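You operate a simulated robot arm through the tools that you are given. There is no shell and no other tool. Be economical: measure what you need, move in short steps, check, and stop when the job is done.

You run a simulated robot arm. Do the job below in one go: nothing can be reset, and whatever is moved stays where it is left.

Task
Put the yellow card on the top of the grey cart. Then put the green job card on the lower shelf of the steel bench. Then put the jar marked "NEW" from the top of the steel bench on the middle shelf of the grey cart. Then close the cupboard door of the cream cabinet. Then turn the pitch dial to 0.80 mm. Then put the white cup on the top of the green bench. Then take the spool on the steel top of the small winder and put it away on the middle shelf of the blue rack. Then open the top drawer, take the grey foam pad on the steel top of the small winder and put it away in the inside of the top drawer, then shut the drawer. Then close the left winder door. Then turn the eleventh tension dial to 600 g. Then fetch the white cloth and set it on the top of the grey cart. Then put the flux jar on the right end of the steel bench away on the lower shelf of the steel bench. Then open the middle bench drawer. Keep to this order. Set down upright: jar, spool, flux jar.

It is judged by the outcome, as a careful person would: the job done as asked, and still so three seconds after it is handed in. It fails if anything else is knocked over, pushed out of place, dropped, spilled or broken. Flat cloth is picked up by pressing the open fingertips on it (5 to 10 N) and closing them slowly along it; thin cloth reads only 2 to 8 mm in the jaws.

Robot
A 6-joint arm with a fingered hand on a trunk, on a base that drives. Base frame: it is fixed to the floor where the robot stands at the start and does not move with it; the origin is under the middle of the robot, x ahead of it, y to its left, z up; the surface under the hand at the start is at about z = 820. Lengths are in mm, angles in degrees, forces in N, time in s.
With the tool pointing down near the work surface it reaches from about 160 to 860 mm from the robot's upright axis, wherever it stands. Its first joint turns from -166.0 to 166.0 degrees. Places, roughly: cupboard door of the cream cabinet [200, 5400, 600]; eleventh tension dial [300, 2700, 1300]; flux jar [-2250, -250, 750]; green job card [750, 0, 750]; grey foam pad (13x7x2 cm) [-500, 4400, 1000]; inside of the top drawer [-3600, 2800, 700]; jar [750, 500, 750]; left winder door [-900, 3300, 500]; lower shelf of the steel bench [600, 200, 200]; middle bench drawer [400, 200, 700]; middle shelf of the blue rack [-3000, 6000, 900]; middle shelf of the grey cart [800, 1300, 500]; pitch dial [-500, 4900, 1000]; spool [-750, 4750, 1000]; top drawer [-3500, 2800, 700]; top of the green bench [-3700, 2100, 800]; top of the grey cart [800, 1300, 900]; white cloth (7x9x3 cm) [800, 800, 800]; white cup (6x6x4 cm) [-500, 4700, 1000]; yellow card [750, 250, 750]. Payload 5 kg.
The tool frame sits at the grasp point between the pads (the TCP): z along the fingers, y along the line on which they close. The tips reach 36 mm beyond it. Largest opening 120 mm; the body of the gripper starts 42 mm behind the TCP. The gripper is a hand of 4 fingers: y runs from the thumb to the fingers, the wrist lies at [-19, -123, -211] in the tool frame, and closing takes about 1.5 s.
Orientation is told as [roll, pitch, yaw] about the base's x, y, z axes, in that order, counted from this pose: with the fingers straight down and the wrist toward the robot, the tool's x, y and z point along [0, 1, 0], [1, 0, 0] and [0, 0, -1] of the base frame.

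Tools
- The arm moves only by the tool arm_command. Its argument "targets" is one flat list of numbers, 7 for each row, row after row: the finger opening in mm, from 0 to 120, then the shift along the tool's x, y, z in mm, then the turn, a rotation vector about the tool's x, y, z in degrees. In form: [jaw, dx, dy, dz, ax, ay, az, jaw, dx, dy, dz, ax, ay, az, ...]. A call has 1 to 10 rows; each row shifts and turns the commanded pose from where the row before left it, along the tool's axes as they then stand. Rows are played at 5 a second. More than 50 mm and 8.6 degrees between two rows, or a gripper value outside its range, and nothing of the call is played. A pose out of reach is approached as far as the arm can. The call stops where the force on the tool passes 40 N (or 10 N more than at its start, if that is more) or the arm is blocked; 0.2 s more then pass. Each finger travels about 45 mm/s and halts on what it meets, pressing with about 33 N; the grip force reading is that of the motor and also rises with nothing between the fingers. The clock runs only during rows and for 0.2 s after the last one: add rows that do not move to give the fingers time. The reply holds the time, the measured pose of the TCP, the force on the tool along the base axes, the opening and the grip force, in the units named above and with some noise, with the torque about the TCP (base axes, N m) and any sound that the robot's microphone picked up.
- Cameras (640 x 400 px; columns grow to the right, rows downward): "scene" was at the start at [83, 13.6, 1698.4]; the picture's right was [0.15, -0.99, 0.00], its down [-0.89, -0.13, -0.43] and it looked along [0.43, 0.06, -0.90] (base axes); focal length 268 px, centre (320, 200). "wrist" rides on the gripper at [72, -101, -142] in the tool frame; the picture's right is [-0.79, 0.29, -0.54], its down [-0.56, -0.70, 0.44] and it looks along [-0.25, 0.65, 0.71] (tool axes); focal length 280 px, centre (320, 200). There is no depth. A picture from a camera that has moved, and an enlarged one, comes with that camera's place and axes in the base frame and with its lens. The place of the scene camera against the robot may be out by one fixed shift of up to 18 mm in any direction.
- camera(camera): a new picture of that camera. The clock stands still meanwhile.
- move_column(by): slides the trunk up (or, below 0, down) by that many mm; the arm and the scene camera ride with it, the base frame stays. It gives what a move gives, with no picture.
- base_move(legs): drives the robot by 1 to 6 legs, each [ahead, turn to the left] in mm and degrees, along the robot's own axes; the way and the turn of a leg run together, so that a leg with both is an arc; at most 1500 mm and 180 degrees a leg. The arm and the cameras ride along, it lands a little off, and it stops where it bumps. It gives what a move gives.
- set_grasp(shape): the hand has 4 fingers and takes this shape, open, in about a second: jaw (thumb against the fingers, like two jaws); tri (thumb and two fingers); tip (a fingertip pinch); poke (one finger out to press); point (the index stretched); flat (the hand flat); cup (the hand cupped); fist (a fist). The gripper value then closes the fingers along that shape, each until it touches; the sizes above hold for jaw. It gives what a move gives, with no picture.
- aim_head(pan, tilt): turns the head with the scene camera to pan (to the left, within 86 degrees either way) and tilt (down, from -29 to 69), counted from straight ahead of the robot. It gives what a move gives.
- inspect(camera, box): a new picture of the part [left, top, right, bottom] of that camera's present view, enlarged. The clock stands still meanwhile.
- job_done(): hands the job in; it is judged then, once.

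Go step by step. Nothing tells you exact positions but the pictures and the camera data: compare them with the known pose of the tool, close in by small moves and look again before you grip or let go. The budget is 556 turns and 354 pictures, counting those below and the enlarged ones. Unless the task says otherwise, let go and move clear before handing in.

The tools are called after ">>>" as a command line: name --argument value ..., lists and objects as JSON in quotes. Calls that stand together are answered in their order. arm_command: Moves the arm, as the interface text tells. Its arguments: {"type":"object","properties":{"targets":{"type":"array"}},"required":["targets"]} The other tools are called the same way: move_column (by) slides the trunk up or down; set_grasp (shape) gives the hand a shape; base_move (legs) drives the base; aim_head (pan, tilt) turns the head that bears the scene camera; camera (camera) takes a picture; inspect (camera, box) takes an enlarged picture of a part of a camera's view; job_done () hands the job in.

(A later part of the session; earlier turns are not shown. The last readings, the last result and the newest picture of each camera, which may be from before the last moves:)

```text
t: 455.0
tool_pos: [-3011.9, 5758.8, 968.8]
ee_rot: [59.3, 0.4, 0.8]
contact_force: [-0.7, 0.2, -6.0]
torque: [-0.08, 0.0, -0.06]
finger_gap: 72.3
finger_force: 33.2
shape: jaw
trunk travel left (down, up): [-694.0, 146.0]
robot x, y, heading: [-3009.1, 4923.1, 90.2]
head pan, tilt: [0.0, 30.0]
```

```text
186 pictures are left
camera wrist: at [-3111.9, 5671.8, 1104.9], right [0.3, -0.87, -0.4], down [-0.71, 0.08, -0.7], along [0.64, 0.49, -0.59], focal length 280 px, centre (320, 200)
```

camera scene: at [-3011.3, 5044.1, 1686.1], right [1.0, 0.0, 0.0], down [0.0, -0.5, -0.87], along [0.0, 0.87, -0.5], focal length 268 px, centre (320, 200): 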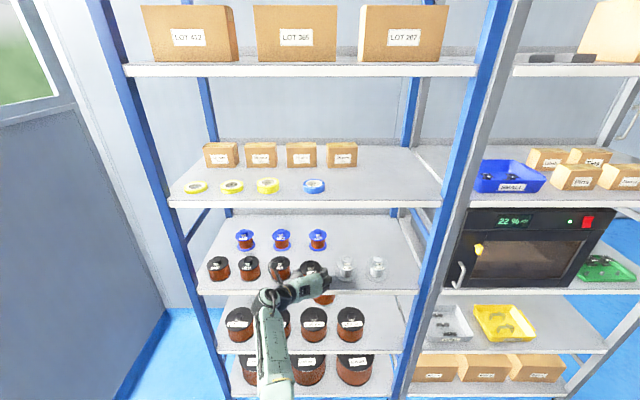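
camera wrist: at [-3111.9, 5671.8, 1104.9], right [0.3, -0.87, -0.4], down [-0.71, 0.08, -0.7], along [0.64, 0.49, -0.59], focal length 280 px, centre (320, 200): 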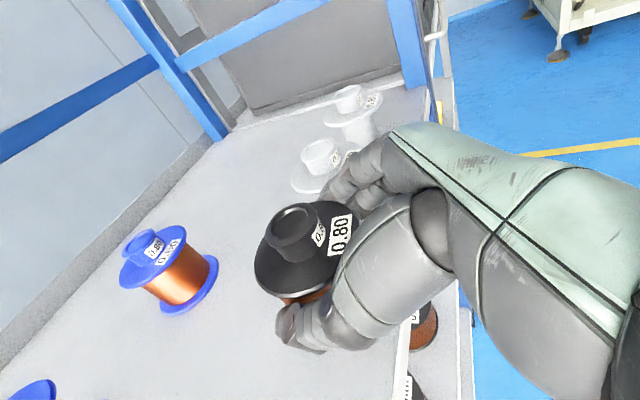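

>>> base_move --legs '[[55, 0]]'

>>> move_column --by -12

>>> camera --camera "wrist"

>>> inspect --camera "scene" --box '[190, 210, 430, 330]'

```text
t: 455.9
tool_pos: [-3010.8, 5814.2, 970.3]
ee_rot: [59.3, 0.4, 0.6]
contact_force: [0.1, -0.1, -5.5]
torque: [-0.12, 0.0, -0.01]
finger_gap: 72.4
finger_force: 32.7
shape: jaw
trunk travel left (down, up): [-694.0, 146.0]
robot x, y, heading: [-3005.4, 4977.0, 89.7]
head pan, tilt: [0.0, 30.0]
```

```text
t: 456.5
tool_pos: [-3010.3, 5814.2, 955.9]
ee_rot: [59.3, 0.5, 0.7]
contact_force: [-0.2, -0.4, -5.2]
torque: [-0.1, 0.0, 0.06]
finger_gap: 72.5
finger_force: 33.4
shape: jaw
trunk travel left (down, up): [-682.0, 158.0]
robot x, y, heading: [-3002.6, 4978.7, 89.8]
head pan, tilt: [0.0, 30.0]
```

```text
185 pictures are left
camera wrist: at [-3110.8, 5727.6, 1092.1], right [0.3, -0.87, -0.4], down [-0.71, 0.08, -0.7], along [0.64, 0.49, -0.59], focal length 280 px, centre (320, 200)
```

wrist: 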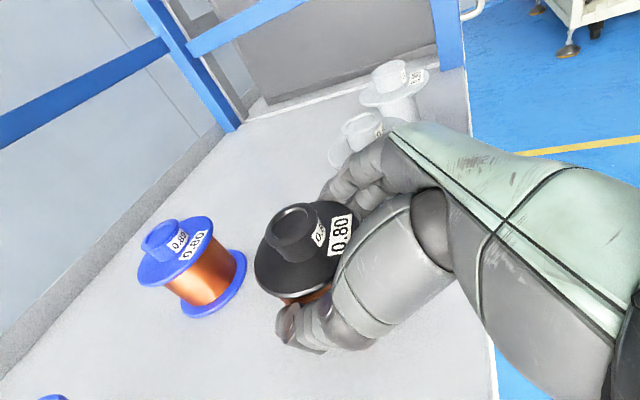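

```text
2.67 times, centred on (310, 270) of scene
camera zoom: at [-3011.4, 5105.2, 1701.8], right [1.0, 0.0, 0.0], down [0.0, -0.5, -0.87], along [0.0, 0.87, -0.5], focal length 715 px, centre (347, 13)
```

zoom: 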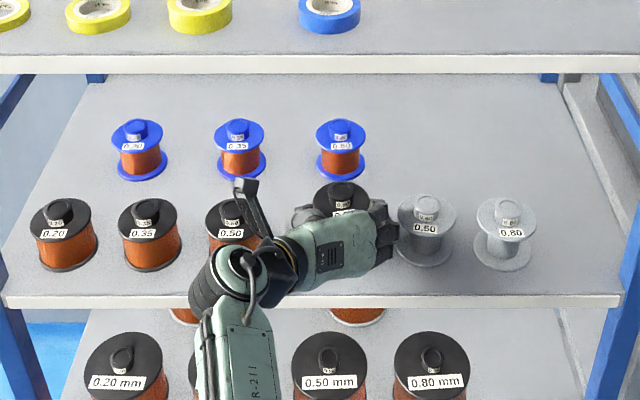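

This is the slot for the 0.80 spool. The clear spool is close on the right, so I shift 14 mm left, then lower to contact.

>>> arm_command --targets '[50, 0, -14, 0, 0, 0, 0, 50, 0, 0, 0, 0, 0, 0]'

>>> move_column --by -5

```text
t: 457.1
tool_pos: [-3024.7, 5813.4, 956.6]
ee_rot: [59.2, 0.6, 0.7]
contact_force: [-0.2, 0.5, -6.2]
torque: [-0.1, -0.01, 0.06]
finger_gap: 72.2
finger_force: 32.5
shape: jaw
trunk travel left (down, up): [-682.0, 158.0]
robot x, y, heading: [-3005.0, 4976.1, 89.9]
head pan, tilt: [0.0, 30.0]
```

```text
t: 457.7
tool_pos: [-3025.5, 5812.6, 953.6]
ee_rot: [59.3, 0.5, 0.6]
contact_force: [-0.7, -0.2, -3.5]
torque: [-0.07, 0.13, -0.02]
finger_gap: 72.1
finger_force: 33.0
shape: jaw
trunk travel left (down, up): [-677.0, 163.0]
robot x, y, heading: [-2998.6, 4975.0, 90.1]
head pan, tilt: [0.0, 30.0]
```

>>> move_column --by -3

>>> inspect --camera "wrist" --box '[200, 150, 420, 370]'

```text
t: 458.2
tool_pos: [-3024.3, 5812.5, 951.4]
ee_rot: [59.6, 0.6, 0.7]
contact_force: [0.5, 0.6, 5.5]
torque: [0.1, -0.09, 0.11]
finger_gap: 72.1
finger_force: 33.7
shape: jaw
trunk travel left (down, up): [-674.0, 166.0]
robot x, y, heading: [-3006.2, 4977.0, 89.7]
head pan, tilt: [0.0, 30.0]
```

```text
1.82 times, centred on (310, 260) of wrist
camera zoom: at [-3124.9, 5725.4, 1087.7], right [0.3, -0.86, -0.41], down [-0.71, 0.09, -0.7], along [0.64, 0.5, -0.58], focal length 510 px, centre (338, 91)
```

zoom: 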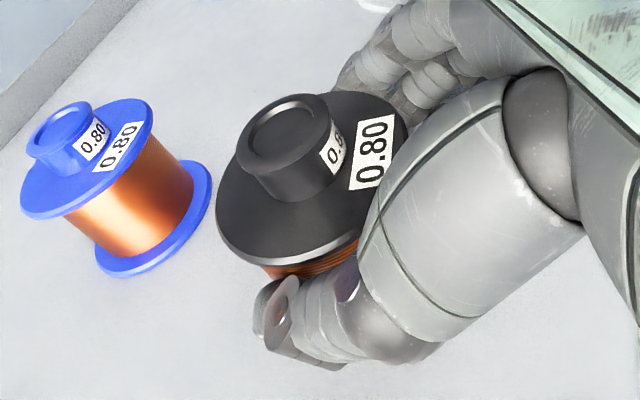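

Resting on the shelf. I open slowly.

>>> arm_command --targets '[74, 0, 0, 0, 0, 0, 0, 78, 0, 0, 0, 0, 0, 0, 82, 0, 0, 0, 0, 0, 0, 86, 0, 0, 0, 0, 0, 0, 90, 0, 0, 0, 0, 0, 0, 92, 0, 0, 0, 0, 0, 0, 92, 0, 0, 0, 0, 0, 0]'

>>> camera --camera "wrist"

>>> inspect --camera "scene" --box '[190, 210, 430, 330]'

```text
t: 459.8
tool_pos: [-3024.9, 5811.2, 950.1]
ee_rot: [59.3, 0.5, 0.7]
contact_force: [-1.9, -0.6, 4.4]
torque: [0.03, -0.16, 0.01]
finger_gap: 91.6
finger_force: 0.1
shape: jaw
trunk travel left (down, up): [-674.0, 166.0]
robot x, y, heading: [-3002.3, 4979.6, 89.9]
head pan, tilt: [0.0, 30.0]
```

```text
182 pictures are left
camera wrist: at [-3125.1, 5725.1, 1086.2], right [0.3, -0.87, -0.4], down [-0.71, 0.09, -0.7], along [0.64, 0.49, -0.59], focal length 280 px, centre (320, 200)
```

wrist: 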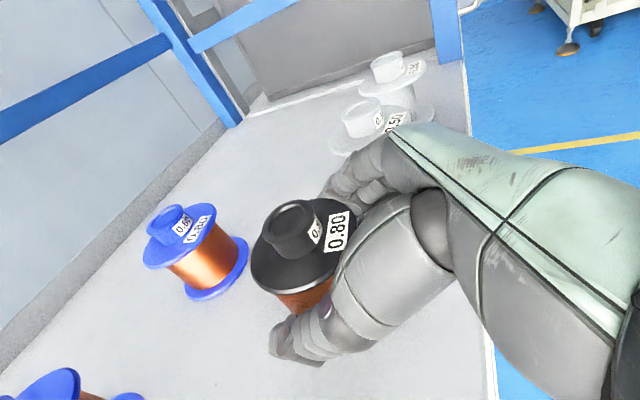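

```text
2.67 times, centred on (310, 270) of scene
camera zoom: at [-3011.7, 5101.7, 1694.1], right [1.0, 0.0, 0.0], down [0.0, -0.5, -0.87], along [0.0, 0.87, -0.5], focal length 715 px, centre (347, 13)
```

zoom: 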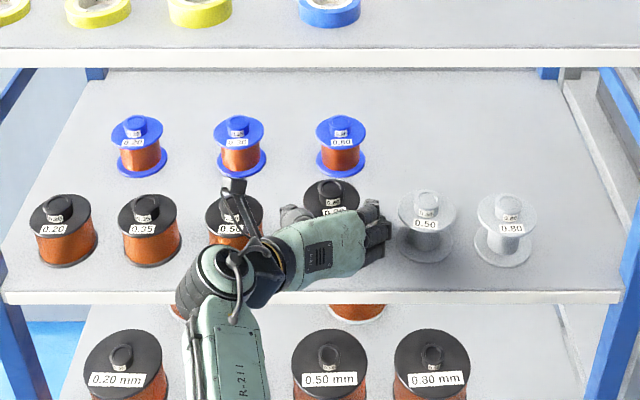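

>>> move_column --by 3

>>> base_move --legs '[[-70, 0]]'

>>> base_move --legs '[[-330, 0]]'

>>> inspect --camera "scene" --box '[170, 120, 450, 330]'

```text
t: 460.3
tool_pos: [-3024.3, 5811.1, 952.4]
ee_rot: [59.2, 0.5, 0.8]
contact_force: [-0.1, 0.5, 0.4]
torque: [0.04, 0.01, 0.0]
finger_gap: 91.5
finger_force: 0.0
shape: jaw
trunk travel left (down, up): [-677.0, 163.0]
robot x, y, heading: [-3001.7, 4982.4, 89.8]
head pan, tilt: [0.0, 30.0]
```

```text
t: 461.4
tool_pos: [-3023.6, 5741.5, 952.8]
ee_rot: [59.3, 0.6, 0.7]
contact_force: [-0.5, -0.6, 0.8]
torque: [-0.02, -0.04, -0.03]
finger_gap: 91.6
finger_force: 0.1
shape: jaw
trunk travel left (down, up): [-677.0, 163.0]
robot x, y, heading: [-3002.2, 4905.7, 89.9]
head pan, tilt: [0.0, 30.0]
```

```text
t: 463.7
tool_pos: [-3026.9, 5409.8, 954.1]
ee_rot: [59.4, 0.6, 0.8]
contact_force: [-1.3, -0.3, -0.1]
torque: [0.01, 0.0, 0.03]
finger_gap: 91.8
finger_force: 0.0
shape: jaw
trunk travel left (down, up): [-677.0, 163.0]
robot x, y, heading: [-3004.7, 4578.0, 89.9]
head pan, tilt: [0.0, 30.0]
```

```text
1.90 times, centred on (310, 225) of scene
camera zoom: at [-3011.7, 4701.2, 1697.0], right [1.0, 0.0, 0.0], down [0.0, -0.5, -0.87], along [0.0, 0.87, -0.5], focal length 511 px, centre (339, 152)
```

zoom: 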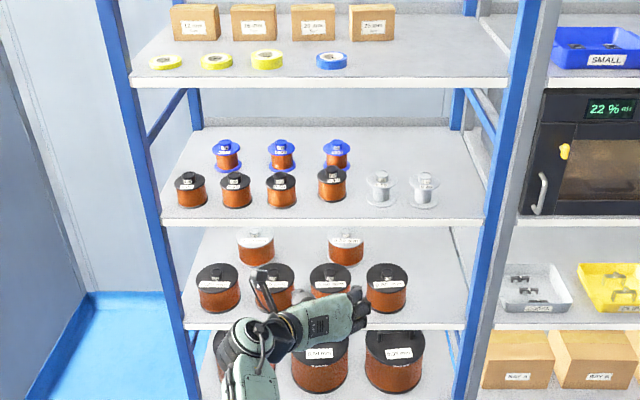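

The spool is in its place. Next the drawer. I restore the plain hand pose and raise the trunk.

>>> move_column --by 150

>>> arm_command --targets '[90, 0, 0, 0, 0, -8.5, 0, 90, 0, 0, 0, 0, -8.5, 0, 90, 0, 0, 0, 0, -8.5, 0, 90, 0, 0, 0, 0, -8.5, 0, 90, 0, 0, 0, 0, -8.5, 0, 90, 0, 0, 0, 0, -8.5, 0, 90, 0, 0, 0, 0, -8.3, 0, 90, 0, 0, 0, 0, 0, -8.5, 90, 0, 0, 0, 0, 0, -8.5, 90, 0, 0, 0, 0, 0, -8.5]'

>>> arm_command --targets '[90, 0, 0, 0, 0, 0, -8.5, 90, 0, 0, 0, 0, 0, -8.5, 90, 0, 0, 0, 0, 0, -8.5, 90, 0, 0, 0, 0, 0, -8.5, 90, 0, 0, 0, 0, 0, -8.5, 90, 0, 0, 0, 0, 0, -8.5, 90, 0, 0, 0, 0, 0, -8.5, 90, 0, 0, 0, 0, 0, -5]'

```text
t: 465.5
tool_pos: [-3025.7, 5410.7, 1103.4]
ee_rot: [59.3, 0.5, 0.8]
contact_force: [0.6, 0.3, 0.8]
torque: [0.01, -0.01, -0.01]
finger_gap: 91.7
finger_force: 0.1
shape: jaw
trunk travel left (down, up): [-827.0, 13.0]
robot x, y, heading: [-3000.4, 4580.1, 90.2]
head pan, tilt: [0.0, 30.0]
```

```text
t: 467.7
tool_pos: [-3044.8, 5419.5, 1088.5]
ee_rot: [0.0, 0.5, 26.5]
contact_force: [0.4, 0.4, 0.1]
torque: [0.01, 0.02, -0.04]
finger_gap: 90.1
finger_force: 0.0
shape: jaw
out of reach, approached as far as the arm can: row 6, 7, 8, 9, 10
trunk travel left (down, up): [-827.0, 13.0]
robot x, y, heading: [-3005.0, 4575.2, 90.2]
head pan, tilt: [0.0, 30.0]
```

```text
t: 469.5
tool_pos: [-3052.9, 5476.1, 1068.8]
ee_rot: [0.4, 0.0, 90.9]
contact_force: [0.3, 0.2, -0.7]
torque: [-0.01, 0.04, -0.01]
finger_gap: 90.3
finger_force: 0.1
shape: jaw
out of reach, approached as far as the arm can: row 1, 2, 3, 4, 5, 6
trunk travel left (down, up): [-827.0, 13.0]
robot x, y, heading: [-3002.0, 4575.0, 90.1]
head pan, tilt: [0.0, 30.0]
```

>>> arm_command --targets '[90, -8, -45, 0, 0, 0, 0, 90, -8, -45, 0, 0, 0, 0, 90, -8, -45, 0, 0, 0, 0, 90, -8, -45, 0, 0, 0, 0, 90, -8, -45, 0, 0, 0, 0, 90, -8, -45, 0, 0, 0, 0, 90, 0, -40, 0, 0, 0, 0]'

```text
t: 471.1
tool_pos: [-2999.1, 5420.3, 952.1]
ee_rot: [0.4, 0.1, 90.8]
contact_force: [-1.1, -0.1, 0.4]
torque: [-0.01, 0.0, 0.0]
finger_gap: 90.2
finger_force: 0.1
shape: jaw
out of reach, approached as far as the arm can: row 1, 2, 3, 4, 5, 6, 7
trunk travel left (down, up): [-827.0, 13.0]
robot x, y, heading: [-3003.2, 4575.8, 90.2]
head pan, tilt: [0.0, 30.0]
```

>>> arm_command --targets '[90, 0, -45, -15, 0, 0, 0, 90, 0, -45, -15, 0, 0, 0, 90, 0, -45, -15, 0, 0, 0, 90, 0, -45, -15, 0, 0, 0, 90, 0, -45, 0, 0, 0, 0]'

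```text
t: 472.3
tool_pos: [-2989.4, 5390.7, 907.7]
ee_rot: [0.5, 0.0, 90.9]
contact_force: [-1.0, 0.1, 0.0]
torque: [-0.04, -0.02, 0.01]
finger_gap: 90.1
finger_force: 0.0
shape: jaw
out of reach, approached as far as the arm can: row 1, 2, 3, 4, 5
trunk travel left (down, up): [-827.0, 13.0]
robot x, y, heading: [-3004.7, 4580.5, 89.8]
head pan, tilt: [0.0, 30.0]
```

>>> arm_command --targets '[90, 0, 45, 15, 0, 0, 0, 90, 0, 45, 15, 0, 0, 0, 90, 0, 45, 15, 0, 0, 0, 90, 0, 45, 15, 0, 0, 0, 90, 0, 0, 0, 0, 0, 0]'

```text
t: 473.5
tool_pos: [-2986.4, 5404.7, 924.0]
ee_rot: [0.5, 0.0, 90.9]
contact_force: [0.3, 0.8, -0.2]
torque: [0.0, -0.01, -0.01]
finger_gap: 90.2
finger_force: 0.1
shape: jaw
out of reach, approached as far as the arm can: row 1, 2, 3, 4
trunk travel left (down, up): [-827.0, 13.0]
robot x, y, heading: [-3001.8, 4574.2, 90.1]
head pan, tilt: [0.0, 30.0]
```

>>> camera --camera "scene"

```text
179 pictures are left
camera scene: at [-3011.6, 4701.3, 1847.1], right [1.0, 0.0, 0.0], down [0.0, -0.5, -0.87], along [0.0, 0.87, -0.5], focal length 268 px, centre (320, 200)
```

scene: 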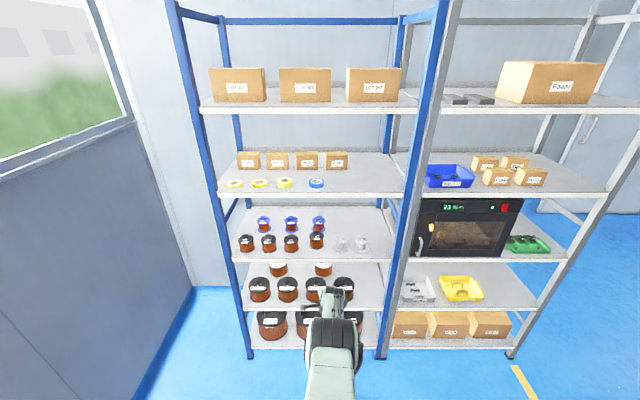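

>>> arm_command --targets '[90, 0, 20, 45, 0, 0, 0, 90, 0, 20, 45, 0, 0, 0, 90, 0, 20, 45, 0, 0, 0, 90, 0, 20, 45, 0, 0, 0, 90, 0, 20, 45, 0, 0, 0, 90, 0, 0, 0, 0, 0, 0]'

```text
t: 474.9
tool_pos: [-2971.7, 5364.4, 869.9]
ee_rot: [0.5, -0.1, 90.9]
contact_force: [-0.5, 0.4, -0.4]
torque: [0.0, -0.04, -0.04]
finger_gap: 90.4
finger_force: 0.0
shape: jaw
out of reach, approached as far as the arm can: row 1, 2, 3, 4, 5
trunk travel left (down, up): [-827.0, 13.0]
robot x, y, heading: [-3001.8, 4578.4, 89.9]
head pan, tilt: [0.0, 30.0]
```

>>> arm_command --targets '[90, 0, -10, 40, 0, 0, 0, 90, 0, -10, 40, 0, 0, 0, 90, 0, -10, 40, 0, 0, 0, 90, 0, 0, 0, 0, 0, 0]'

```text
t: 475.9
tool_pos: [-2959.5, 5291.2, 791.6]
ee_rot: [0.4, 0.0, 90.8]
contact_force: [0.0, -0.2, 1.2]
torque: [-0.01, 0.02, -0.01]
finger_gap: 89.9
finger_force: 0.0
shape: jaw
out of reach, approached as far as the arm can: row 1, 2, 3
trunk travel left (down, up): [-827.0, 13.0]
robot x, y, heading: [-3003.1, 4574.7, 90.0]
head pan, tilt: [0.0, 30.0]
```

>>> arm_command --targets '[90, 0, 0, 40, 0, 0, 0, 90, 0, 0, 40, 0, 0, 0, 90, 0, 0, 40, 0, 0, 0, 90, 0, 0, 0, 0, 0, 0]'

```text
t: 476.9
tool_pos: [-2962.7, 5243.8, 750.0]
ee_rot: [0.5, 0.1, 90.9]
contact_force: [0.6, 0.2, 0.1]
torque: [-0.03, 0.01, 0.02]
finger_gap: 90.3
finger_force: 0.1
shape: jaw
out of reach, approached as far as the arm can: row 1, 2, 3
trunk travel left (down, up): [-827.0, 13.0]
robot x, y, heading: [-3003.3, 4574.8, 90.4]
head pan, tilt: [0.0, 30.0]
```

>>> arm_command --targets '[90, 0, 30, 0, 0, 0, 0, 90, 0, 0, 0, 0, 0, 0]'

>>> aim_head --pan 0 --tilt 65

>>> camera --camera "scene"

```text
t: 477.5
tool_pos: [-2964.0, 5243.0, 749.6]
ee_rot: [0.5, -0.1, 90.8]
contact_force: [-0.3, 0.0, 0.1]
torque: [-0.02, -0.04, 0.0]
finger_gap: 89.9
finger_force: 0.1
shape: jaw
out of reach, approached as far as the arm can: row 1
trunk travel left (down, up): [-827.0, 13.0]
robot x, y, heading: [-3003.9, 4576.2, 90.0]
head pan, tilt: [0.0, 30.0]
```

```text
t: 478.5
tool_pos: [-2963.4, 5242.9, 750.0]
ee_rot: [0.5, 0.0, 90.8]
contact_force: [0.0, -0.8, 0.9]
torque: [-0.01, -0.01, 0.01]
finger_gap: 90.1
finger_force: 0.0
shape: jaw
trunk travel left (down, up): [-827.0, 13.0]
robot x, y, heading: [-3004.3, 4574.7, 90.2]
head pan, tilt: [0.0, 65.0]
```

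```text
178 pictures are left
camera scene: at [-3011.4, 4671.6, 1799.5], right [1.0, 0.0, 0.0], down [0.0, -0.91, -0.42], along [0.0, 0.42, -0.91], focal length 268 px, centre (320, 200)
```

scene: 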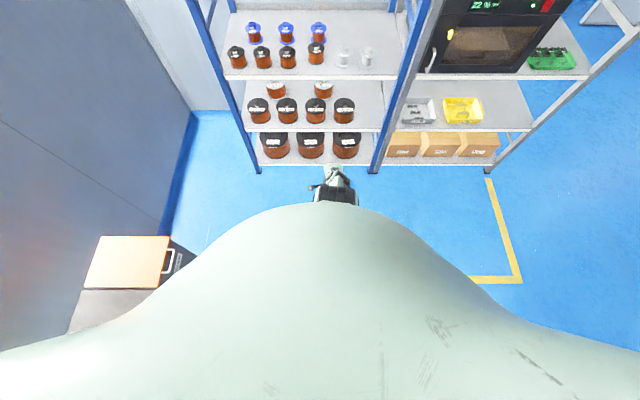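

The arm has flipped into an elbow-down posture. I back off and stretch it fully forward and up so that I can fold it back elbow-up.

>>> base_move --legs '[[-250, 0]]'

>>> arm_command --targets '[90, 0, 40, -30, 0, 0, 0, 90, 0, 40, -30, 0, 0, 0, 90, 0, 40, -30, 0, 0, 0, 90, 0, 40, -30, 0, 0, 0, 90, 0, 40, -30, 0, 0, 0, 90, 0, 40, -30, 0, 0, 0, 90, 0, 40, -30, 0, 0, 0, 90, 0, 40, -30, 0, 0, 0, 90, 0, 40, -30, 0, 0, 0, 90, 0, 40, -30, 0, 0, 0]'

```text
t: 480.4
tool_pos: [-2964.7, 4992.1, 749.5]
ee_rot: [0.5, 0.0, 91.1]
contact_force: [0.1, 0.8, -0.3]
torque: [-0.01, -0.02, -0.04]
finger_gap: 90.1
finger_force: 0.0
shape: jaw
trunk travel left (down, up): [-827.0, 13.0]
robot x, y, heading: [-2999.8, 4327.6, 90.1]
head pan, tilt: [0.0, 65.0]
```

```text
t: 482.6
tool_pos: [-2955.3, 5236.7, 1101.3]
ee_rot: [0.5, 0.2, 91.0]
contact_force: [-0.4, 0.9, -0.7]
torque: [0.0, 0.03, 0.01]
finger_gap: 90.2
finger_force: 0.1
shape: jaw
out of reach, approached as far as the arm can: row 1, 2, 3, 4, 5, 6, 7, 8, 9, 10
trunk travel left (down, up): [-827.0, 13.0]
robot x, y, heading: [-3006.3, 4326.5, 90.2]
head pan, tilt: [0.0, 65.0]
```

>>> arm_command --targets '[90, 0, 0, -45, 0, 0, 0, 90, 0, 0, -45, 0, 0, 0, 90, 0, 0, -45, 0, 0, 0, 90, 0, 0, -45, 0, 0, 0, 90, 0, -20, -45, 0, 0, 0, 90, 0, 0, 0, 0, 0, 0]'

>>> aim_head --pan 0 --tilt 40

>>> camera --camera "scene"

```text
t: 484.0
tool_pos: [-2953.5, 5217.2, 1328.1]
ee_rot: [0.5, 0.0, 91.0]
contact_force: [-0.5, -0.2, 1.1]
torque: [-0.01, 0.0, 0.01]
finger_gap: 90.0
finger_force: 0.1
shape: jaw
trunk travel left (down, up): [-827.0, 13.0]
robot x, y, heading: [-3002.1, 4326.0, 90.1]
head pan, tilt: [0.0, 65.0]
```

```text
t: 484.9
tool_pos: [-2953.4, 5217.0, 1328.4]
ee_rot: [0.5, 0.1, 91.0]
contact_force: [0.2, -0.4, 0.0]
torque: [0.03, 0.02, -0.04]
finger_gap: 90.3
finger_force: 0.1
shape: jaw
trunk travel left (down, up): [-827.0, 13.0]
robot x, y, heading: [-3002.4, 4326.3, 90.0]
head pan, tilt: [0.0, 40.0]
```

```text
177 pictures are left
camera scene: at [-3011.2, 4443.8, 1831.7], right [1.0, 0.0, 0.0], down [0.0, -0.64, -0.77], along [0.0, 0.77, -0.64], focal length 268 px, centre (320, 200)
```

scene: 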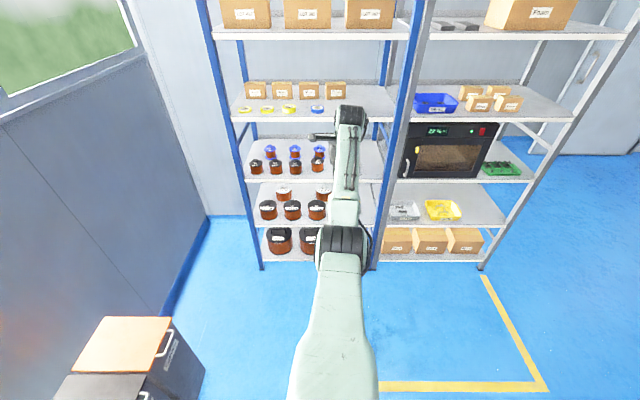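

>>> arm_command --targets '[90, 0, -40, 0, 0, 0, 0, 90, 0, -40, 0, 0, 0, 0, 90, 0, -40, 0, 0, 0, 0, 90, 0, 0, 0, 0, 0, 0]'

>>> camera --camera "scene"

```text
t: 485.9
tool_pos: [-2953.1, 5096.7, 1328.7]
ee_rot: [0.5, 0.0, 91.0]
contact_force: [-0.8, 0.5, 0.0]
torque: [0.01, 0.01, -0.05]
finger_gap: 89.8
finger_force: 0.0
shape: jaw
trunk travel left (down, up): [-827.0, 13.0]
robot x, y, heading: [-3002.1, 4326.9, 90.3]
head pan, tilt: [0.0, 40.0]
```

```text
176 pictures are left
camera scene: at [-3011.2, 4444.9, 1831.7], right [1.0, 0.0, 0.0], down [0.0, -0.64, -0.77], along [0.0, 0.77, -0.64], focal length 268 px, centre (320, 200)
```

scene: 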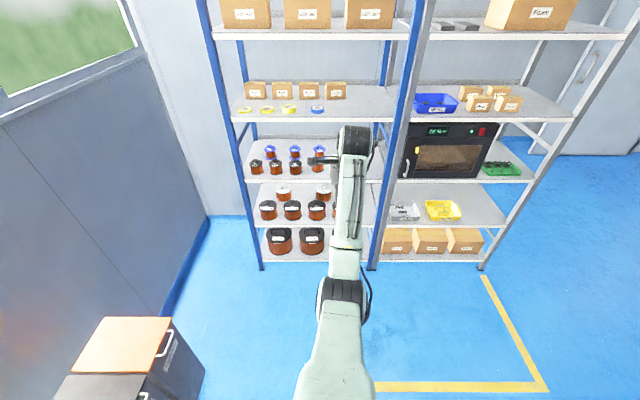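

>>> arm_command --targets '[90, 0, -40, 30, 0, 0, 0, 90, 0, -40, 30, 0, 0, 0, 90, 0, -40, 30, 0, 0, 0, 90, 0, -40, 30, 0, 0, 0, 90, 0, 0, 0, 0, 0, 0]'

```text
t: 487.1
tool_pos: [-2950.7, 4938.6, 1206.2]
ee_rot: [0.5, 0.0, 91.1]
contact_force: [-0.3, -0.3, 0.1]
torque: [0.01, 0.0, -0.01]
finger_gap: 90.1
finger_force: 0.0
shape: jaw
trunk travel left (down, up): [-827.0, 13.0]
robot x, y, heading: [-3002.6, 4325.6, 90.1]
head pan, tilt: [0.0, 40.0]
```

The arm is elbow-up again. I reverse toward the drawer unit under the white bench.

>>> base_move --legs '[[0, 16], [-1450, 0], [0, 74]]'

>>> aim_head --pan 0 --tilt 40

>>> camera --camera "scene"

```text
t: 500.0
tool_pos: [-3217.8, 2973.1, 1206.8]
ee_rot: [0.5, 0.0, -179.3]
contact_force: [0.9, 0.4, 0.5]
torque: [0.0, -0.03, -0.02]
finger_gap: 90.1
finger_force: 0.1
shape: jaw
trunk travel left (down, up): [-827.0, 13.0]
robot x, y, heading: [-2607.1, 2917.8, 180.0]
head pan, tilt: [0.0, 40.0]
```

```text
t: 500.6
tool_pos: [-3218.7, 2973.1, 1206.7]
ee_rot: [0.5, 0.0, -179.4]
contact_force: [0.1, -0.3, 0.9]
torque: [0.03, -0.02, 0.0]
finger_gap: 90.1
finger_force: 0.1
shape: jaw
trunk travel left (down, up): [-827.0, 13.0]
robot x, y, heading: [-2609.8, 2919.1, 180.2]
head pan, tilt: [0.0, 40.0]
```

```text
175 pictures are left
camera scene: at [-2728.5, 2921.7, 1831.7], right [0.0, 1.0, 0.0], down [0.64, 0.0, -0.77], along [-0.77, 0.0, -0.64], focal length 268 px, centre (320, 200)
```

scene: 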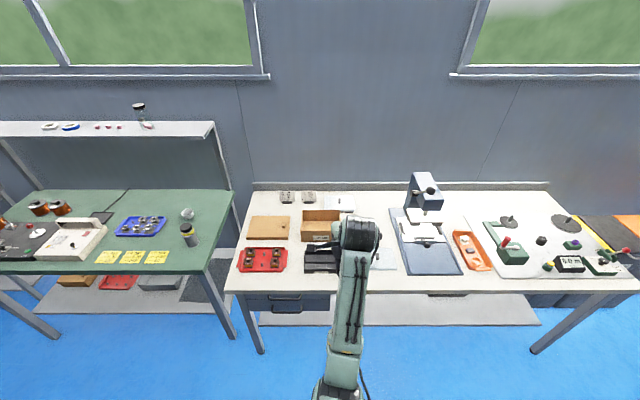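

>>> base_move --legs '[[-250, 0]]'

>>> move_column --by -400

>>> aim_head --pan 10 --tilt 30

>>> camera --camera "scene"

>>> inspect --camera "scene" --box '[220, 200, 420, 330]'

```text
t: 502.5
tool_pos: [-2969.5, 2973.6, 1206.7]
ee_rot: [0.5, 0.1, -179.5]
contact_force: [0.2, -0.2, 0.3]
torque: [0.0, -0.04, -0.03]
finger_gap: 90.3
finger_force: 0.1
shape: jaw
trunk travel left (down, up): [-827.0, 13.0]
robot x, y, heading: [-2354.5, 2914.7, 179.9]
head pan, tilt: [0.0, 40.0]
```

```text
t: 506.4
tool_pos: [-2967.8, 2974.1, 806.9]
ee_rot: [0.5, 0.0, -179.3]
contact_force: [-0.2, -0.5, 0.0]
torque: [0.01, 0.02, 0.0]
finger_gap: 89.9
finger_force: 0.1
shape: jaw
trunk travel left (down, up): [-427.0, 413.0]
robot x, y, heading: [-2357.0, 2915.5, 179.8]
head pan, tilt: [0.0, 40.0]
```

```text
t: 507.1
tool_pos: [-2968.3, 2973.4, 806.3]
ee_rot: [0.5, 0.0, -179.4]
contact_force: [-0.1, -0.8, -0.7]
torque: [0.02, 0.01, -0.02]
finger_gap: 90.1
finger_force: 0.0
shape: jaw
trunk travel left (down, up): [-427.0, 413.0]
robot x, y, heading: [-2355.6, 2915.8, 180.0]
head pan, tilt: [10.0, 30.0]
```

```text
174 pictures are left
camera scene: at [-2482.4, 2906.1, 1447.0], right [-0.17, 0.99, 0.0], down [0.49, 0.09, -0.87], along [-0.85, -0.15, -0.5], focal length 268 px, centre (320, 200)
```

scene: 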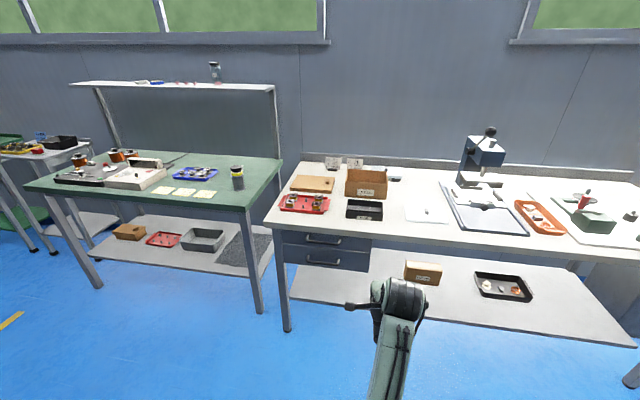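

```text
3.08 times, centred on (320, 265) of scene
camera zoom: at [-2482.4, 2906.1, 1447.0], right [-0.17, 0.99, 0.0], down [0.49, 0.09, -0.87], along [-0.85, -0.15, -0.5], focal length 825 px, centre (320, 0)
```

zoom: 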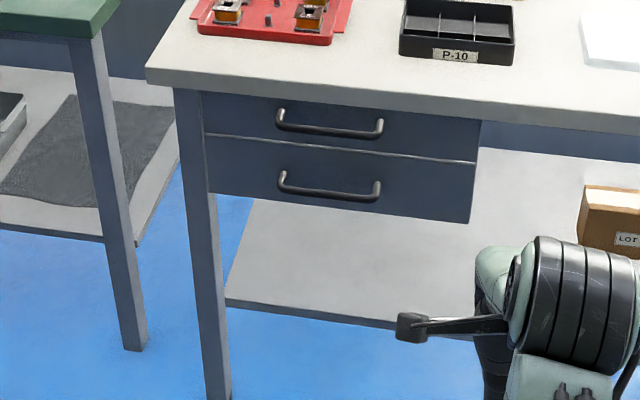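

The top drawer's bow handle is near (−3390, 2760, 705). I extend the hand and tilt it forward so thumb goes under and fingers over the bar.

>>> arm_command --targets '[90, 0, 42, 0, 0, 0, 0, 90, 0, 42, 0, 0, 0, 0, 90, 0, 42, 0, 0, 0, 0, 90, 0, 0, 0, -8.5, 0, 0, 90, 0, 0, 0, -8.5, 0, 0, 90, 0, 0, 0, -8.5, 0, 0, 90, 0, 0, 0, -8.5, 0, 0, 90, 0, 0, 0, -8.5, 0, 0, 90, 0, 0, 0, -8.5, 0, 0, 90, 0, 0, 0, -8.5, 0, 0]'

>>> camera --camera "wrist"

>>> camera --camera "scene"

```text
t: 509.3
tool_pos: [-3094.1, 2974.0, 806.3]
ee_rot: [0.7, -59.4, 179.8]
contact_force: [0.0, 0.2, -0.6]
torque: [0.0, 0.03, 0.01]
finger_gap: 90.1
finger_force: 0.2
shape: jaw
trunk travel left (down, up): [-427.0, 413.0]
robot x, y, heading: [-2353.5, 2918.8, 180.1]
head pan, tilt: [10.0, 30.0]
```

```text
172 pictures are left
camera wrist: at [-2920.5, 2901.9, 792.5], right [0.31, 0.8, 0.52], down [-0.03, 0.55, -0.83], along [-0.95, 0.24, 0.2], focal length 280 px, centre (320, 200)
```

wrist: 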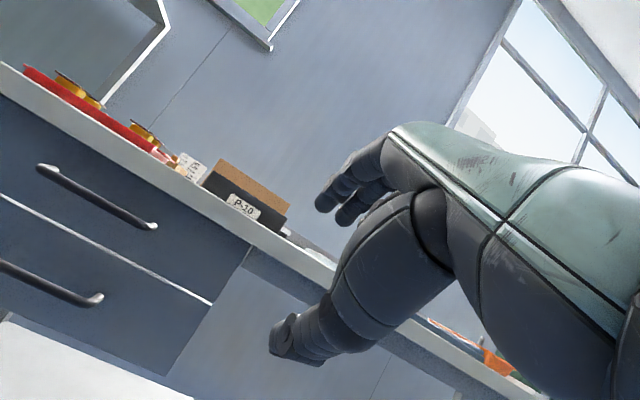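

```text
171 pictures are left
camera scene: at [-2482.5, 2906.0, 1447.1], right [-0.17, 0.99, 0.0], down [0.49, 0.09, -0.87], along [-0.85, -0.15, -0.5], focal length 268 px, centre (320, 200)
```

scene: 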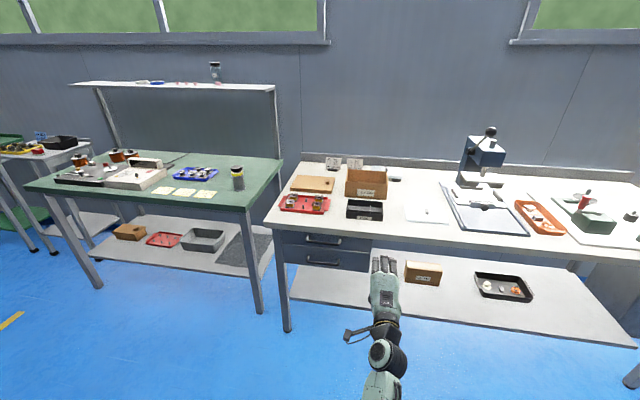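

Handle at about x −3381, y 2755, z 712. I shift the base sideways to line up.

>>> base_move --legs '[[0, 56], [262, 0], [0, -56]]'

>>> camera --camera "wrist"

```text
t: 517.1
tool_pos: [-3243.5, 2762.8, 807.4]
ee_rot: [0.8, -59.5, 179.3]
contact_force: [-0.6, 0.0, -0.2]
torque: [-0.01, 0.02, 0.03]
finger_gap: 90.1
finger_force: 0.1
shape: jaw
trunk travel left (down, up): [-427.0, 413.0]
robot x, y, heading: [-2503.9, 2703.9, 179.4]
head pan, tilt: [10.0, 30.0]
```

```text
170 pictures are left
camera wrist: at [-3069.1, 2690.3, 792.9], right [0.32, 0.79, 0.52], down [-0.03, 0.55, -0.83], along [-0.95, 0.25, 0.2], focal length 280 px, centre (320, 200)
```

wrist: 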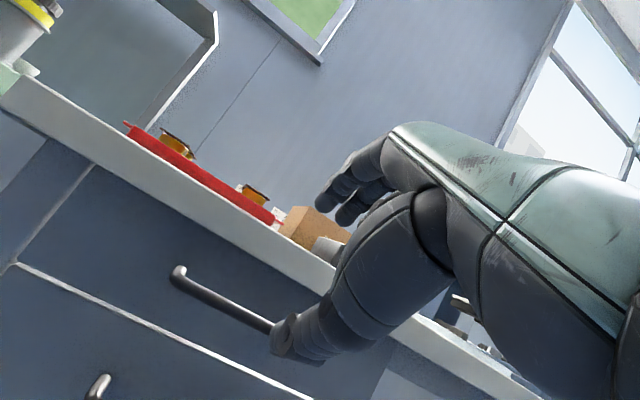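

I tilt the hand nearly horizontal for clearance under the bench edge.

>>> arm_command --targets '[70, 0, 0, 0, -8.5, 0, 0, 60, 0, 0, 0, -8.5, 0, 0, 60, 0, 0, 0, -8.5, 0, 0, 60, 0, 0, 0, 0, 0, 0]'

>>> camera --camera "wrist"

```text
t: 518.3
tool_pos: [-3247.3, 2732.6, 783.9]
ee_rot: [-46.2, -72.2, -131.6]
contact_force: [0.8, 1.2, -0.5]
torque: [-0.01, -0.02, 0.01]
finger_gap: 60.3
finger_force: 0.1
shape: jaw
out of reach, approached as far as the arm can: row 2
trunk travel left (down, up): [-427.0, 413.0]
robot x, y, heading: [-2506.4, 2704.3, 179.3]
head pan, tilt: [10.0, 30.0]
stopped in row 4: the arm was blocked; the commanded pose is now the measured one
```

```text
169 pictures are left
camera wrist: at [-3083.7, 2686.4, 701.9], right [0.42, 0.71, 0.56], down [-0.32, 0.7, -0.64], along [-0.85, 0.09, 0.53], focal length 280 px, centre (320, 200)
```

wrist: 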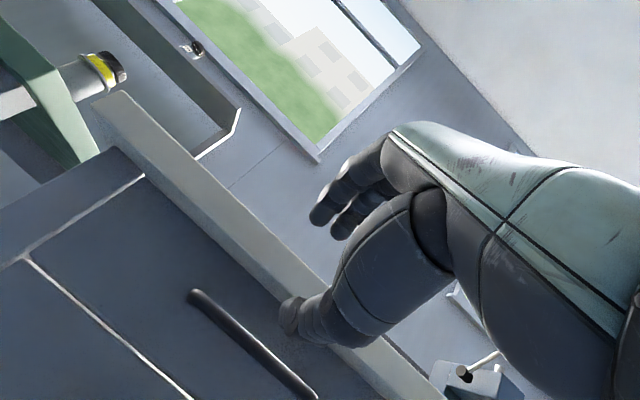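

>>> arm_command --targets '[60, 0, 0, 0, 6, 0, 0, 60, 0, 0, 0, 0, 0, 6.4, 60, 0, 0, 0, 0, 0, 6.4, 60, 0, 0, 0, 0, 0, 0]'

```text
t: 519.3
tool_pos: [-3246.8, 2732.9, 783.3]
ee_rot: [-1.9, -71.9, -178.7]
contact_force: [-0.6, -0.3, -0.5]
torque: [0.0, -0.01, 0.01]
finger_gap: 60.1
finger_force: 0.1
shape: jaw
trunk travel left (down, up): [-427.0, 413.0]
robot x, y, heading: [-2502.1, 2700.5, 179.5]
head pan, tilt: [10.0, 30.0]
```

Pitch −72° works. I move to a standoff in front of the bar.

>>> arm_command --targets '[55, -11, -20, 40, 0, 0, 0, 55, -11, -20, 39, 0, 0, 0, 55, 0, 0, 0, 0, 0, 0]'

>>> camera --camera "wrist"

>>> inspect --camera "scene" --box '[230, 230, 430, 400]'

```text
t: 520.0
tool_pos: [-3305.7, 2755.4, 725.8]
ee_rot: [-2.6, -72.5, -177.7]
contact_force: [18.9, 0.2, 3.0]
torque: [0.03, 0.95, -0.28]
finger_gap: 55.0
finger_force: 0.1
shape: jaw
trunk travel left (down, up): [-427.0, 413.0]
robot x, y, heading: [-2502.9, 2701.8, 179.4]
head pan, tilt: [10.0, 30.0]
stopped in row 3: the force on the tool passed its limit at 44 N (the readings are from after the stop); the commanded pose is now the measured one
```

```text
168 pictures are left
camera wrist: at [-3140.4, 2682.1, 671.4], right [0.43, 0.78, 0.45], down [-0.21, 0.57, -0.79], along [-0.88, 0.25, 0.41], focal length 280 px, centre (320, 200)
```

wrist: 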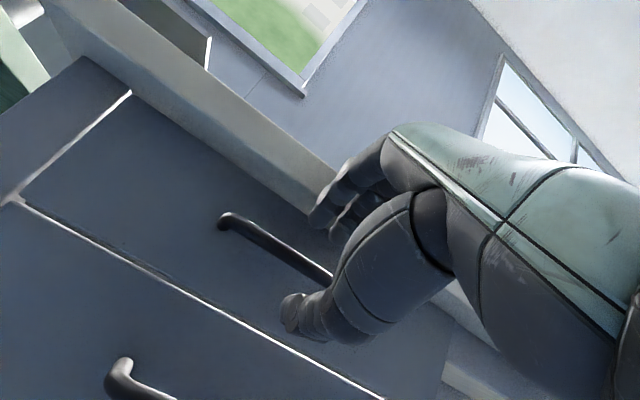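

```text
2.35 times, centred on (330, 315) of scene
camera zoom: at [-2629.4, 2690.4, 1447.2], right [-0.16, 0.99, 0.0], down [0.49, 0.08, -0.87], along [-0.85, -0.14, -0.5], focal length 631 px, centre (296, -71)
```

zoom: 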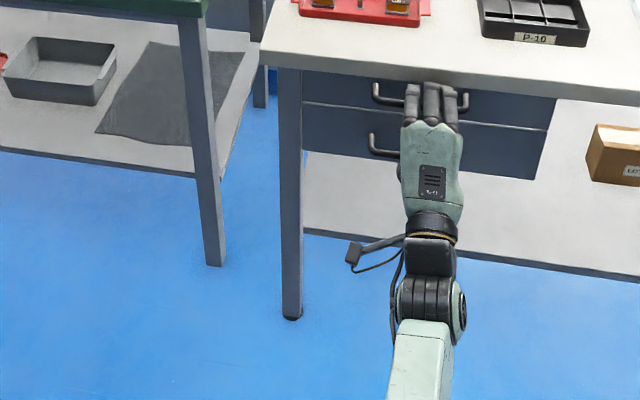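

The fingertips met the bench lip above the bar; the slot between is only ~35 mm. I back off, narrow the opening to 36 mm and re-enter horizontally at z 721.

>>> arm_command --targets '[55, 0, -12, -22, 0, 0, 0, 36, 0, 0, 0, 0, 0, 0, 36, 0, 0, 0, 0, 0, 0, 36, 0, 0, 0, 0, 0, 0]'

>>> camera --camera "wrist"

```text
t: 521.0
tool_pos: [-3282.8, 2753.5, 721.0]
ee_rot: [-2.5, -72.3, -177.8]
contact_force: [-0.3, -0.2, 0.1]
torque: [-0.01, 0.0, 0.03]
finger_gap: 36.4
finger_force: 0.2
shape: jaw
trunk travel left (down, up): [-427.0, 413.0]
robot x, y, heading: [-2503.2, 2702.0, 179.2]
head pan, tilt: [10.0, 30.0]
```

```text
166 pictures are left
camera wrist: at [-3117.3, 2682.5, 666.3], right [0.43, 0.78, 0.45], down [-0.21, 0.57, -0.79], along [-0.88, 0.25, 0.41], focal length 280 px, centre (320, 200)
```

wrist: 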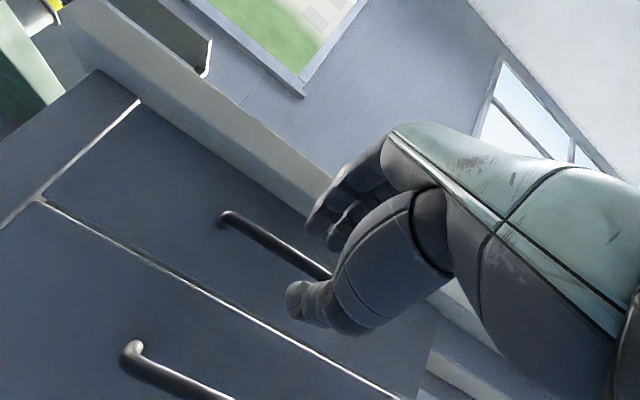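

>>> arm_command --targets '[36, 0, 9.3, 28.5, 0, 0, 0, 36, 0, 7.4, 23, 0, 0, 0, 36, 0, 0, 0, 0, 0, 0]'

>>> camera --camera "wrist"

>>> inspect --camera "scene" --box '[310, 240, 410, 310]'

```text
t: 521.6
tool_pos: [-3322.4, 2756.6, 716.5]
ee_rot: [-2.7, -71.9, -177.0]
contact_force: [19.7, -1.0, -3.2]
torque: [-0.02, 1.01, -0.24]
finger_gap: 35.0
finger_force: 0.0
shape: jaw
out of reach, approached as far as the arm can: row 2
trunk travel left (down, up): [-427.0, 413.0]
robot x, y, heading: [-2506.8, 2699.4, 179.6]
head pan, tilt: [10.0, 30.0]
stopped in row 2: the force on the tool passed its limit at 81 N (the readings are from after the stop); the commanded pose is now the measured one
```

```text
165 pictures are left
camera wrist: at [-3156.4, 2685.8, 662.0], right [0.42, 0.79, 0.45], down [-0.21, 0.57, -0.79], along [-0.88, 0.24, 0.4], focal length 280 px, centre (320, 200)
```

wrist: 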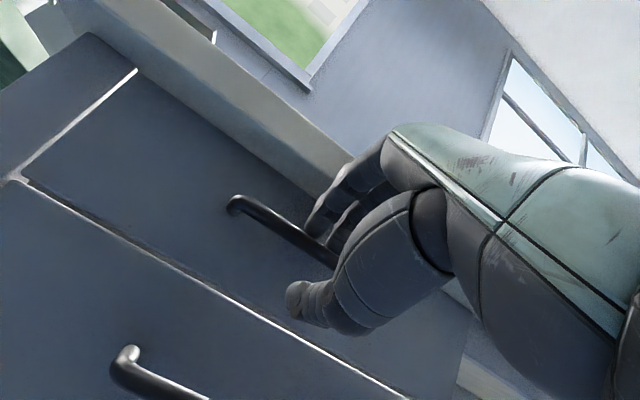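

```text
5.71 times, centred on (360, 275) of scene
camera zoom: at [-2629.6, 2690.6, 1447.1], right [-0.16, 0.99, 0.0], down [0.49, 0.08, -0.87], along [-0.85, -0.14, -0.5], focal length 1532 px, centre (91, -229)
```

zoom: 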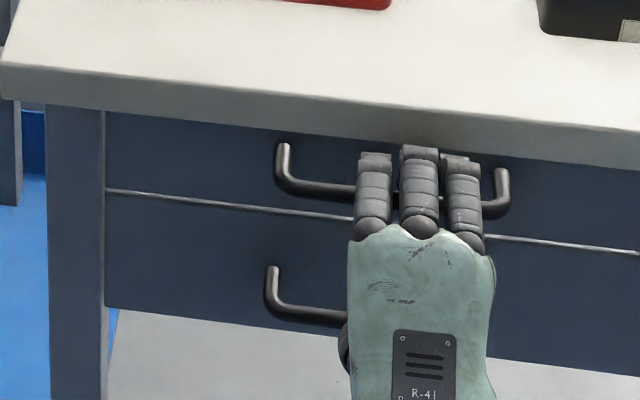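

The fingertips seem to reach the drawer face with the bar between thumb and fingers. I back 3 mm and close.

>>> arm_command --targets '[36, 0, -1, -3, 0, 0, 0, 25, 0, 0, 0, 0, 0, 0, 12, 0, 0, 0, 0, 0, 0, 5, 0, 0, 0, 0, 0, 0, 5, 0, 0, 0, 0, 0, 0]'

>>> camera --camera "wrist"

```text
t: 522.8
tool_pos: [-3321.4, 2755.3, 719.9]
ee_rot: [-2.8, -72.2, -176.8]
contact_force: [-0.3, -1.4, 14.8]
torque: [0.15, 0.45, 0.03]
finger_gap: 6.3
finger_force: 0.0
shape: jaw
trunk travel left (down, up): [-427.0, 413.0]
robot x, y, heading: [-2504.4, 2703.6, 179.4]
head pan, tilt: [10.0, 30.0]
```

```text
163 pictures are left
camera wrist: at [-3154.8, 2685.9, 665.9], right [0.42, 0.79, 0.45], down [-0.21, 0.57, -0.79], along [-0.88, 0.24, 0.41], focal length 280 px, centre (320, 200)
```

wrist: 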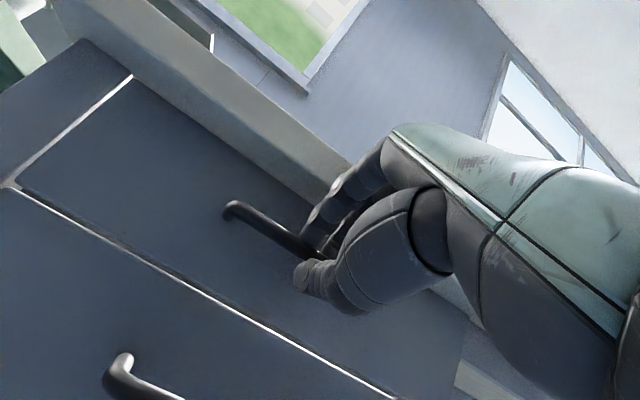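

>>> arm_command --targets '[0, 0, 0, 0, 0, 0, 0, 0, 0, 0, 0, 0, 0, 0, 0, 0, 0, 0, 0, 0, 0]'

>>> base_move --legs '[[-40, 0]]'

>>> camera --camera "wrist"

>>> inspect --camera "scene" --box '[290, 220, 410, 310]'

```text
t: 523.6
tool_pos: [-3320.3, 2755.7, 717.6]
ee_rot: [-2.8, -72.0, -176.9]
contact_force: [0.7, -0.8, 13.8]
torque: [0.12, 0.47, 0.05]
finger_gap: 3.6
finger_force: 32.6
shape: jaw
trunk travel left (down, up): [-427.0, 413.0]
robot x, y, heading: [-2505.4, 2698.7, 179.4]
head pan, tilt: [10.0, 30.0]
```

```text
t: 524.5
tool_pos: [-3279.7, 2755.3, 717.4]
ee_rot: [-2.7, -72.1, -177.0]
contact_force: [-0.2, 1.2, 11.9]
torque: [0.12, 0.38, 0.06]
finger_gap: 3.5
finger_force: 32.8
shape: jaw
trunk travel left (down, up): [-427.0, 413.0]
robot x, y, heading: [-2462.6, 2697.8, 179.3]
head pan, tilt: [10.0, 30.0]
```

```text
162 pictures are left
camera wrist: at [-3113.3, 2685.8, 664.5], right [0.42, 0.79, 0.45], down [-0.21, 0.57, -0.79], along [-0.88, 0.24, 0.41], focal length 280 px, centre (320, 200)
```

wrist: 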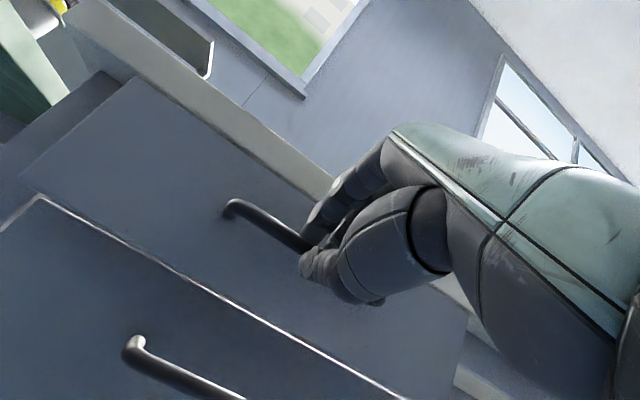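

```text
4.44 times, centred on (350, 265) of scene
camera zoom: at [-2587.4, 2690.2, 1447.4], right [-0.16, 0.99, 0.0], down [0.49, 0.08, -0.87], along [-0.86, -0.14, -0.5], focal length 1192 px, centre (187, -89)
```

zoom: 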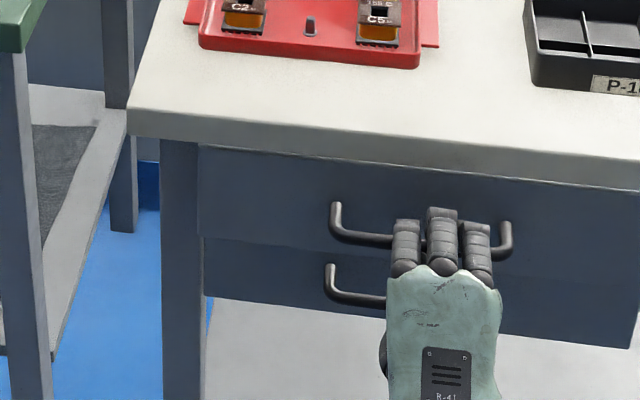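

The drawer follows. I pull it out another 210 mm.

>>> base_move --legs '[[-210, 0]]'

>>> camera --camera "scene"

```text
t: 526.2
tool_pos: [-3070.9, 2756.3, 717.9]
ee_rot: [-2.7, -72.1, -177.2]
contact_force: [1.0, 4.8, 13.7]
torque: [0.13, 0.44, -0.13]
finger_gap: 3.4
finger_force: 32.7
shape: jaw
trunk travel left (down, up): [-427.0, 413.0]
robot x, y, heading: [-2253.4, 2698.0, 178.9]
head pan, tilt: [10.0, 30.0]
```

```text
160 pictures are left
camera scene: at [-2378.7, 2688.4, 1447.4], right [-0.16, 0.99, 0.0], down [0.49, 0.08, -0.87], along [-0.86, -0.14, -0.5], focal length 268 px, centre (320, 200)
```

scene: 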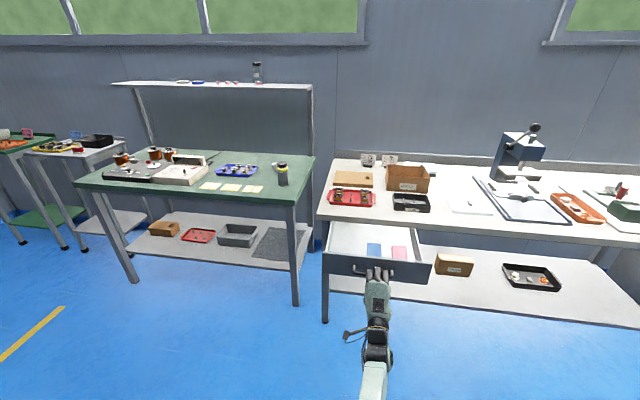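

The drawer is open about 250 mm, with pads inside. I let go of the handle and back away.

>>> arm_command --targets '[10, 0, 0, 0, 0, 0, 0, 25, 0, 0, 0, 0, 0, 0, 40, 0, 0, 0, 0, 0, 0, 44, 0, 0, 0, 0, 0, 0, 44, 0, 0, 0, 0, 0, 0]'

>>> base_move --legs '[[-200, 0]]'

>>> move_column --by 400

>>> camera --camera "scene"

```text
t: 527.4
tool_pos: [-3071.3, 2756.1, 715.4]
ee_rot: [-2.6, -72.0, -177.1]
contact_force: [0.0, 0.3, 0.7]
torque: [-0.01, 0.01, -0.02]
finger_gap: 43.7
finger_force: 0.1
shape: jaw
trunk travel left (down, up): [-427.0, 413.0]
robot x, y, heading: [-2255.4, 2691.0, 179.4]
head pan, tilt: [10.0, 30.0]
```

```text
t: 529.1
tool_pos: [-2871.3, 2754.6, 716.6]
ee_rot: [-2.8, -72.0, -177.2]
contact_force: [0.6, -0.2, 0.2]
torque: [-0.02, -0.03, -0.02]
finger_gap: 43.6
finger_force: 0.0
shape: jaw
trunk travel left (down, up): [-427.0, 413.0]
robot x, y, heading: [-2058.4, 2697.4, 178.7]
head pan, tilt: [10.0, 30.0]
```

```text
t: 533.0
tool_pos: [-2872.0, 2755.1, 1116.5]
ee_rot: [-2.8, -72.0, -177.3]
contact_force: [-0.2, -1.0, -0.4]
torque: [0.01, -0.03, -0.01]
finger_gap: 43.7
finger_force: 0.1
shape: jaw
trunk travel left (down, up): [-827.0, 13.0]
robot x, y, heading: [-2055.9, 2695.5, 179.1]
head pan, tilt: [10.0, 30.0]
```

```text
159 pictures are left
camera scene: at [-2182.4, 2685.2, 1847.0], right [-0.16, 0.99, 0.0], down [0.49, 0.08, -0.87], along [-0.86, -0.14, -0.5], focal length 268 px, centre (320, 200)
```

scene: 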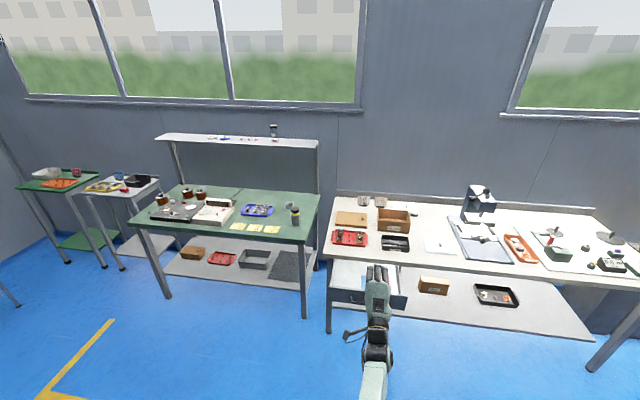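

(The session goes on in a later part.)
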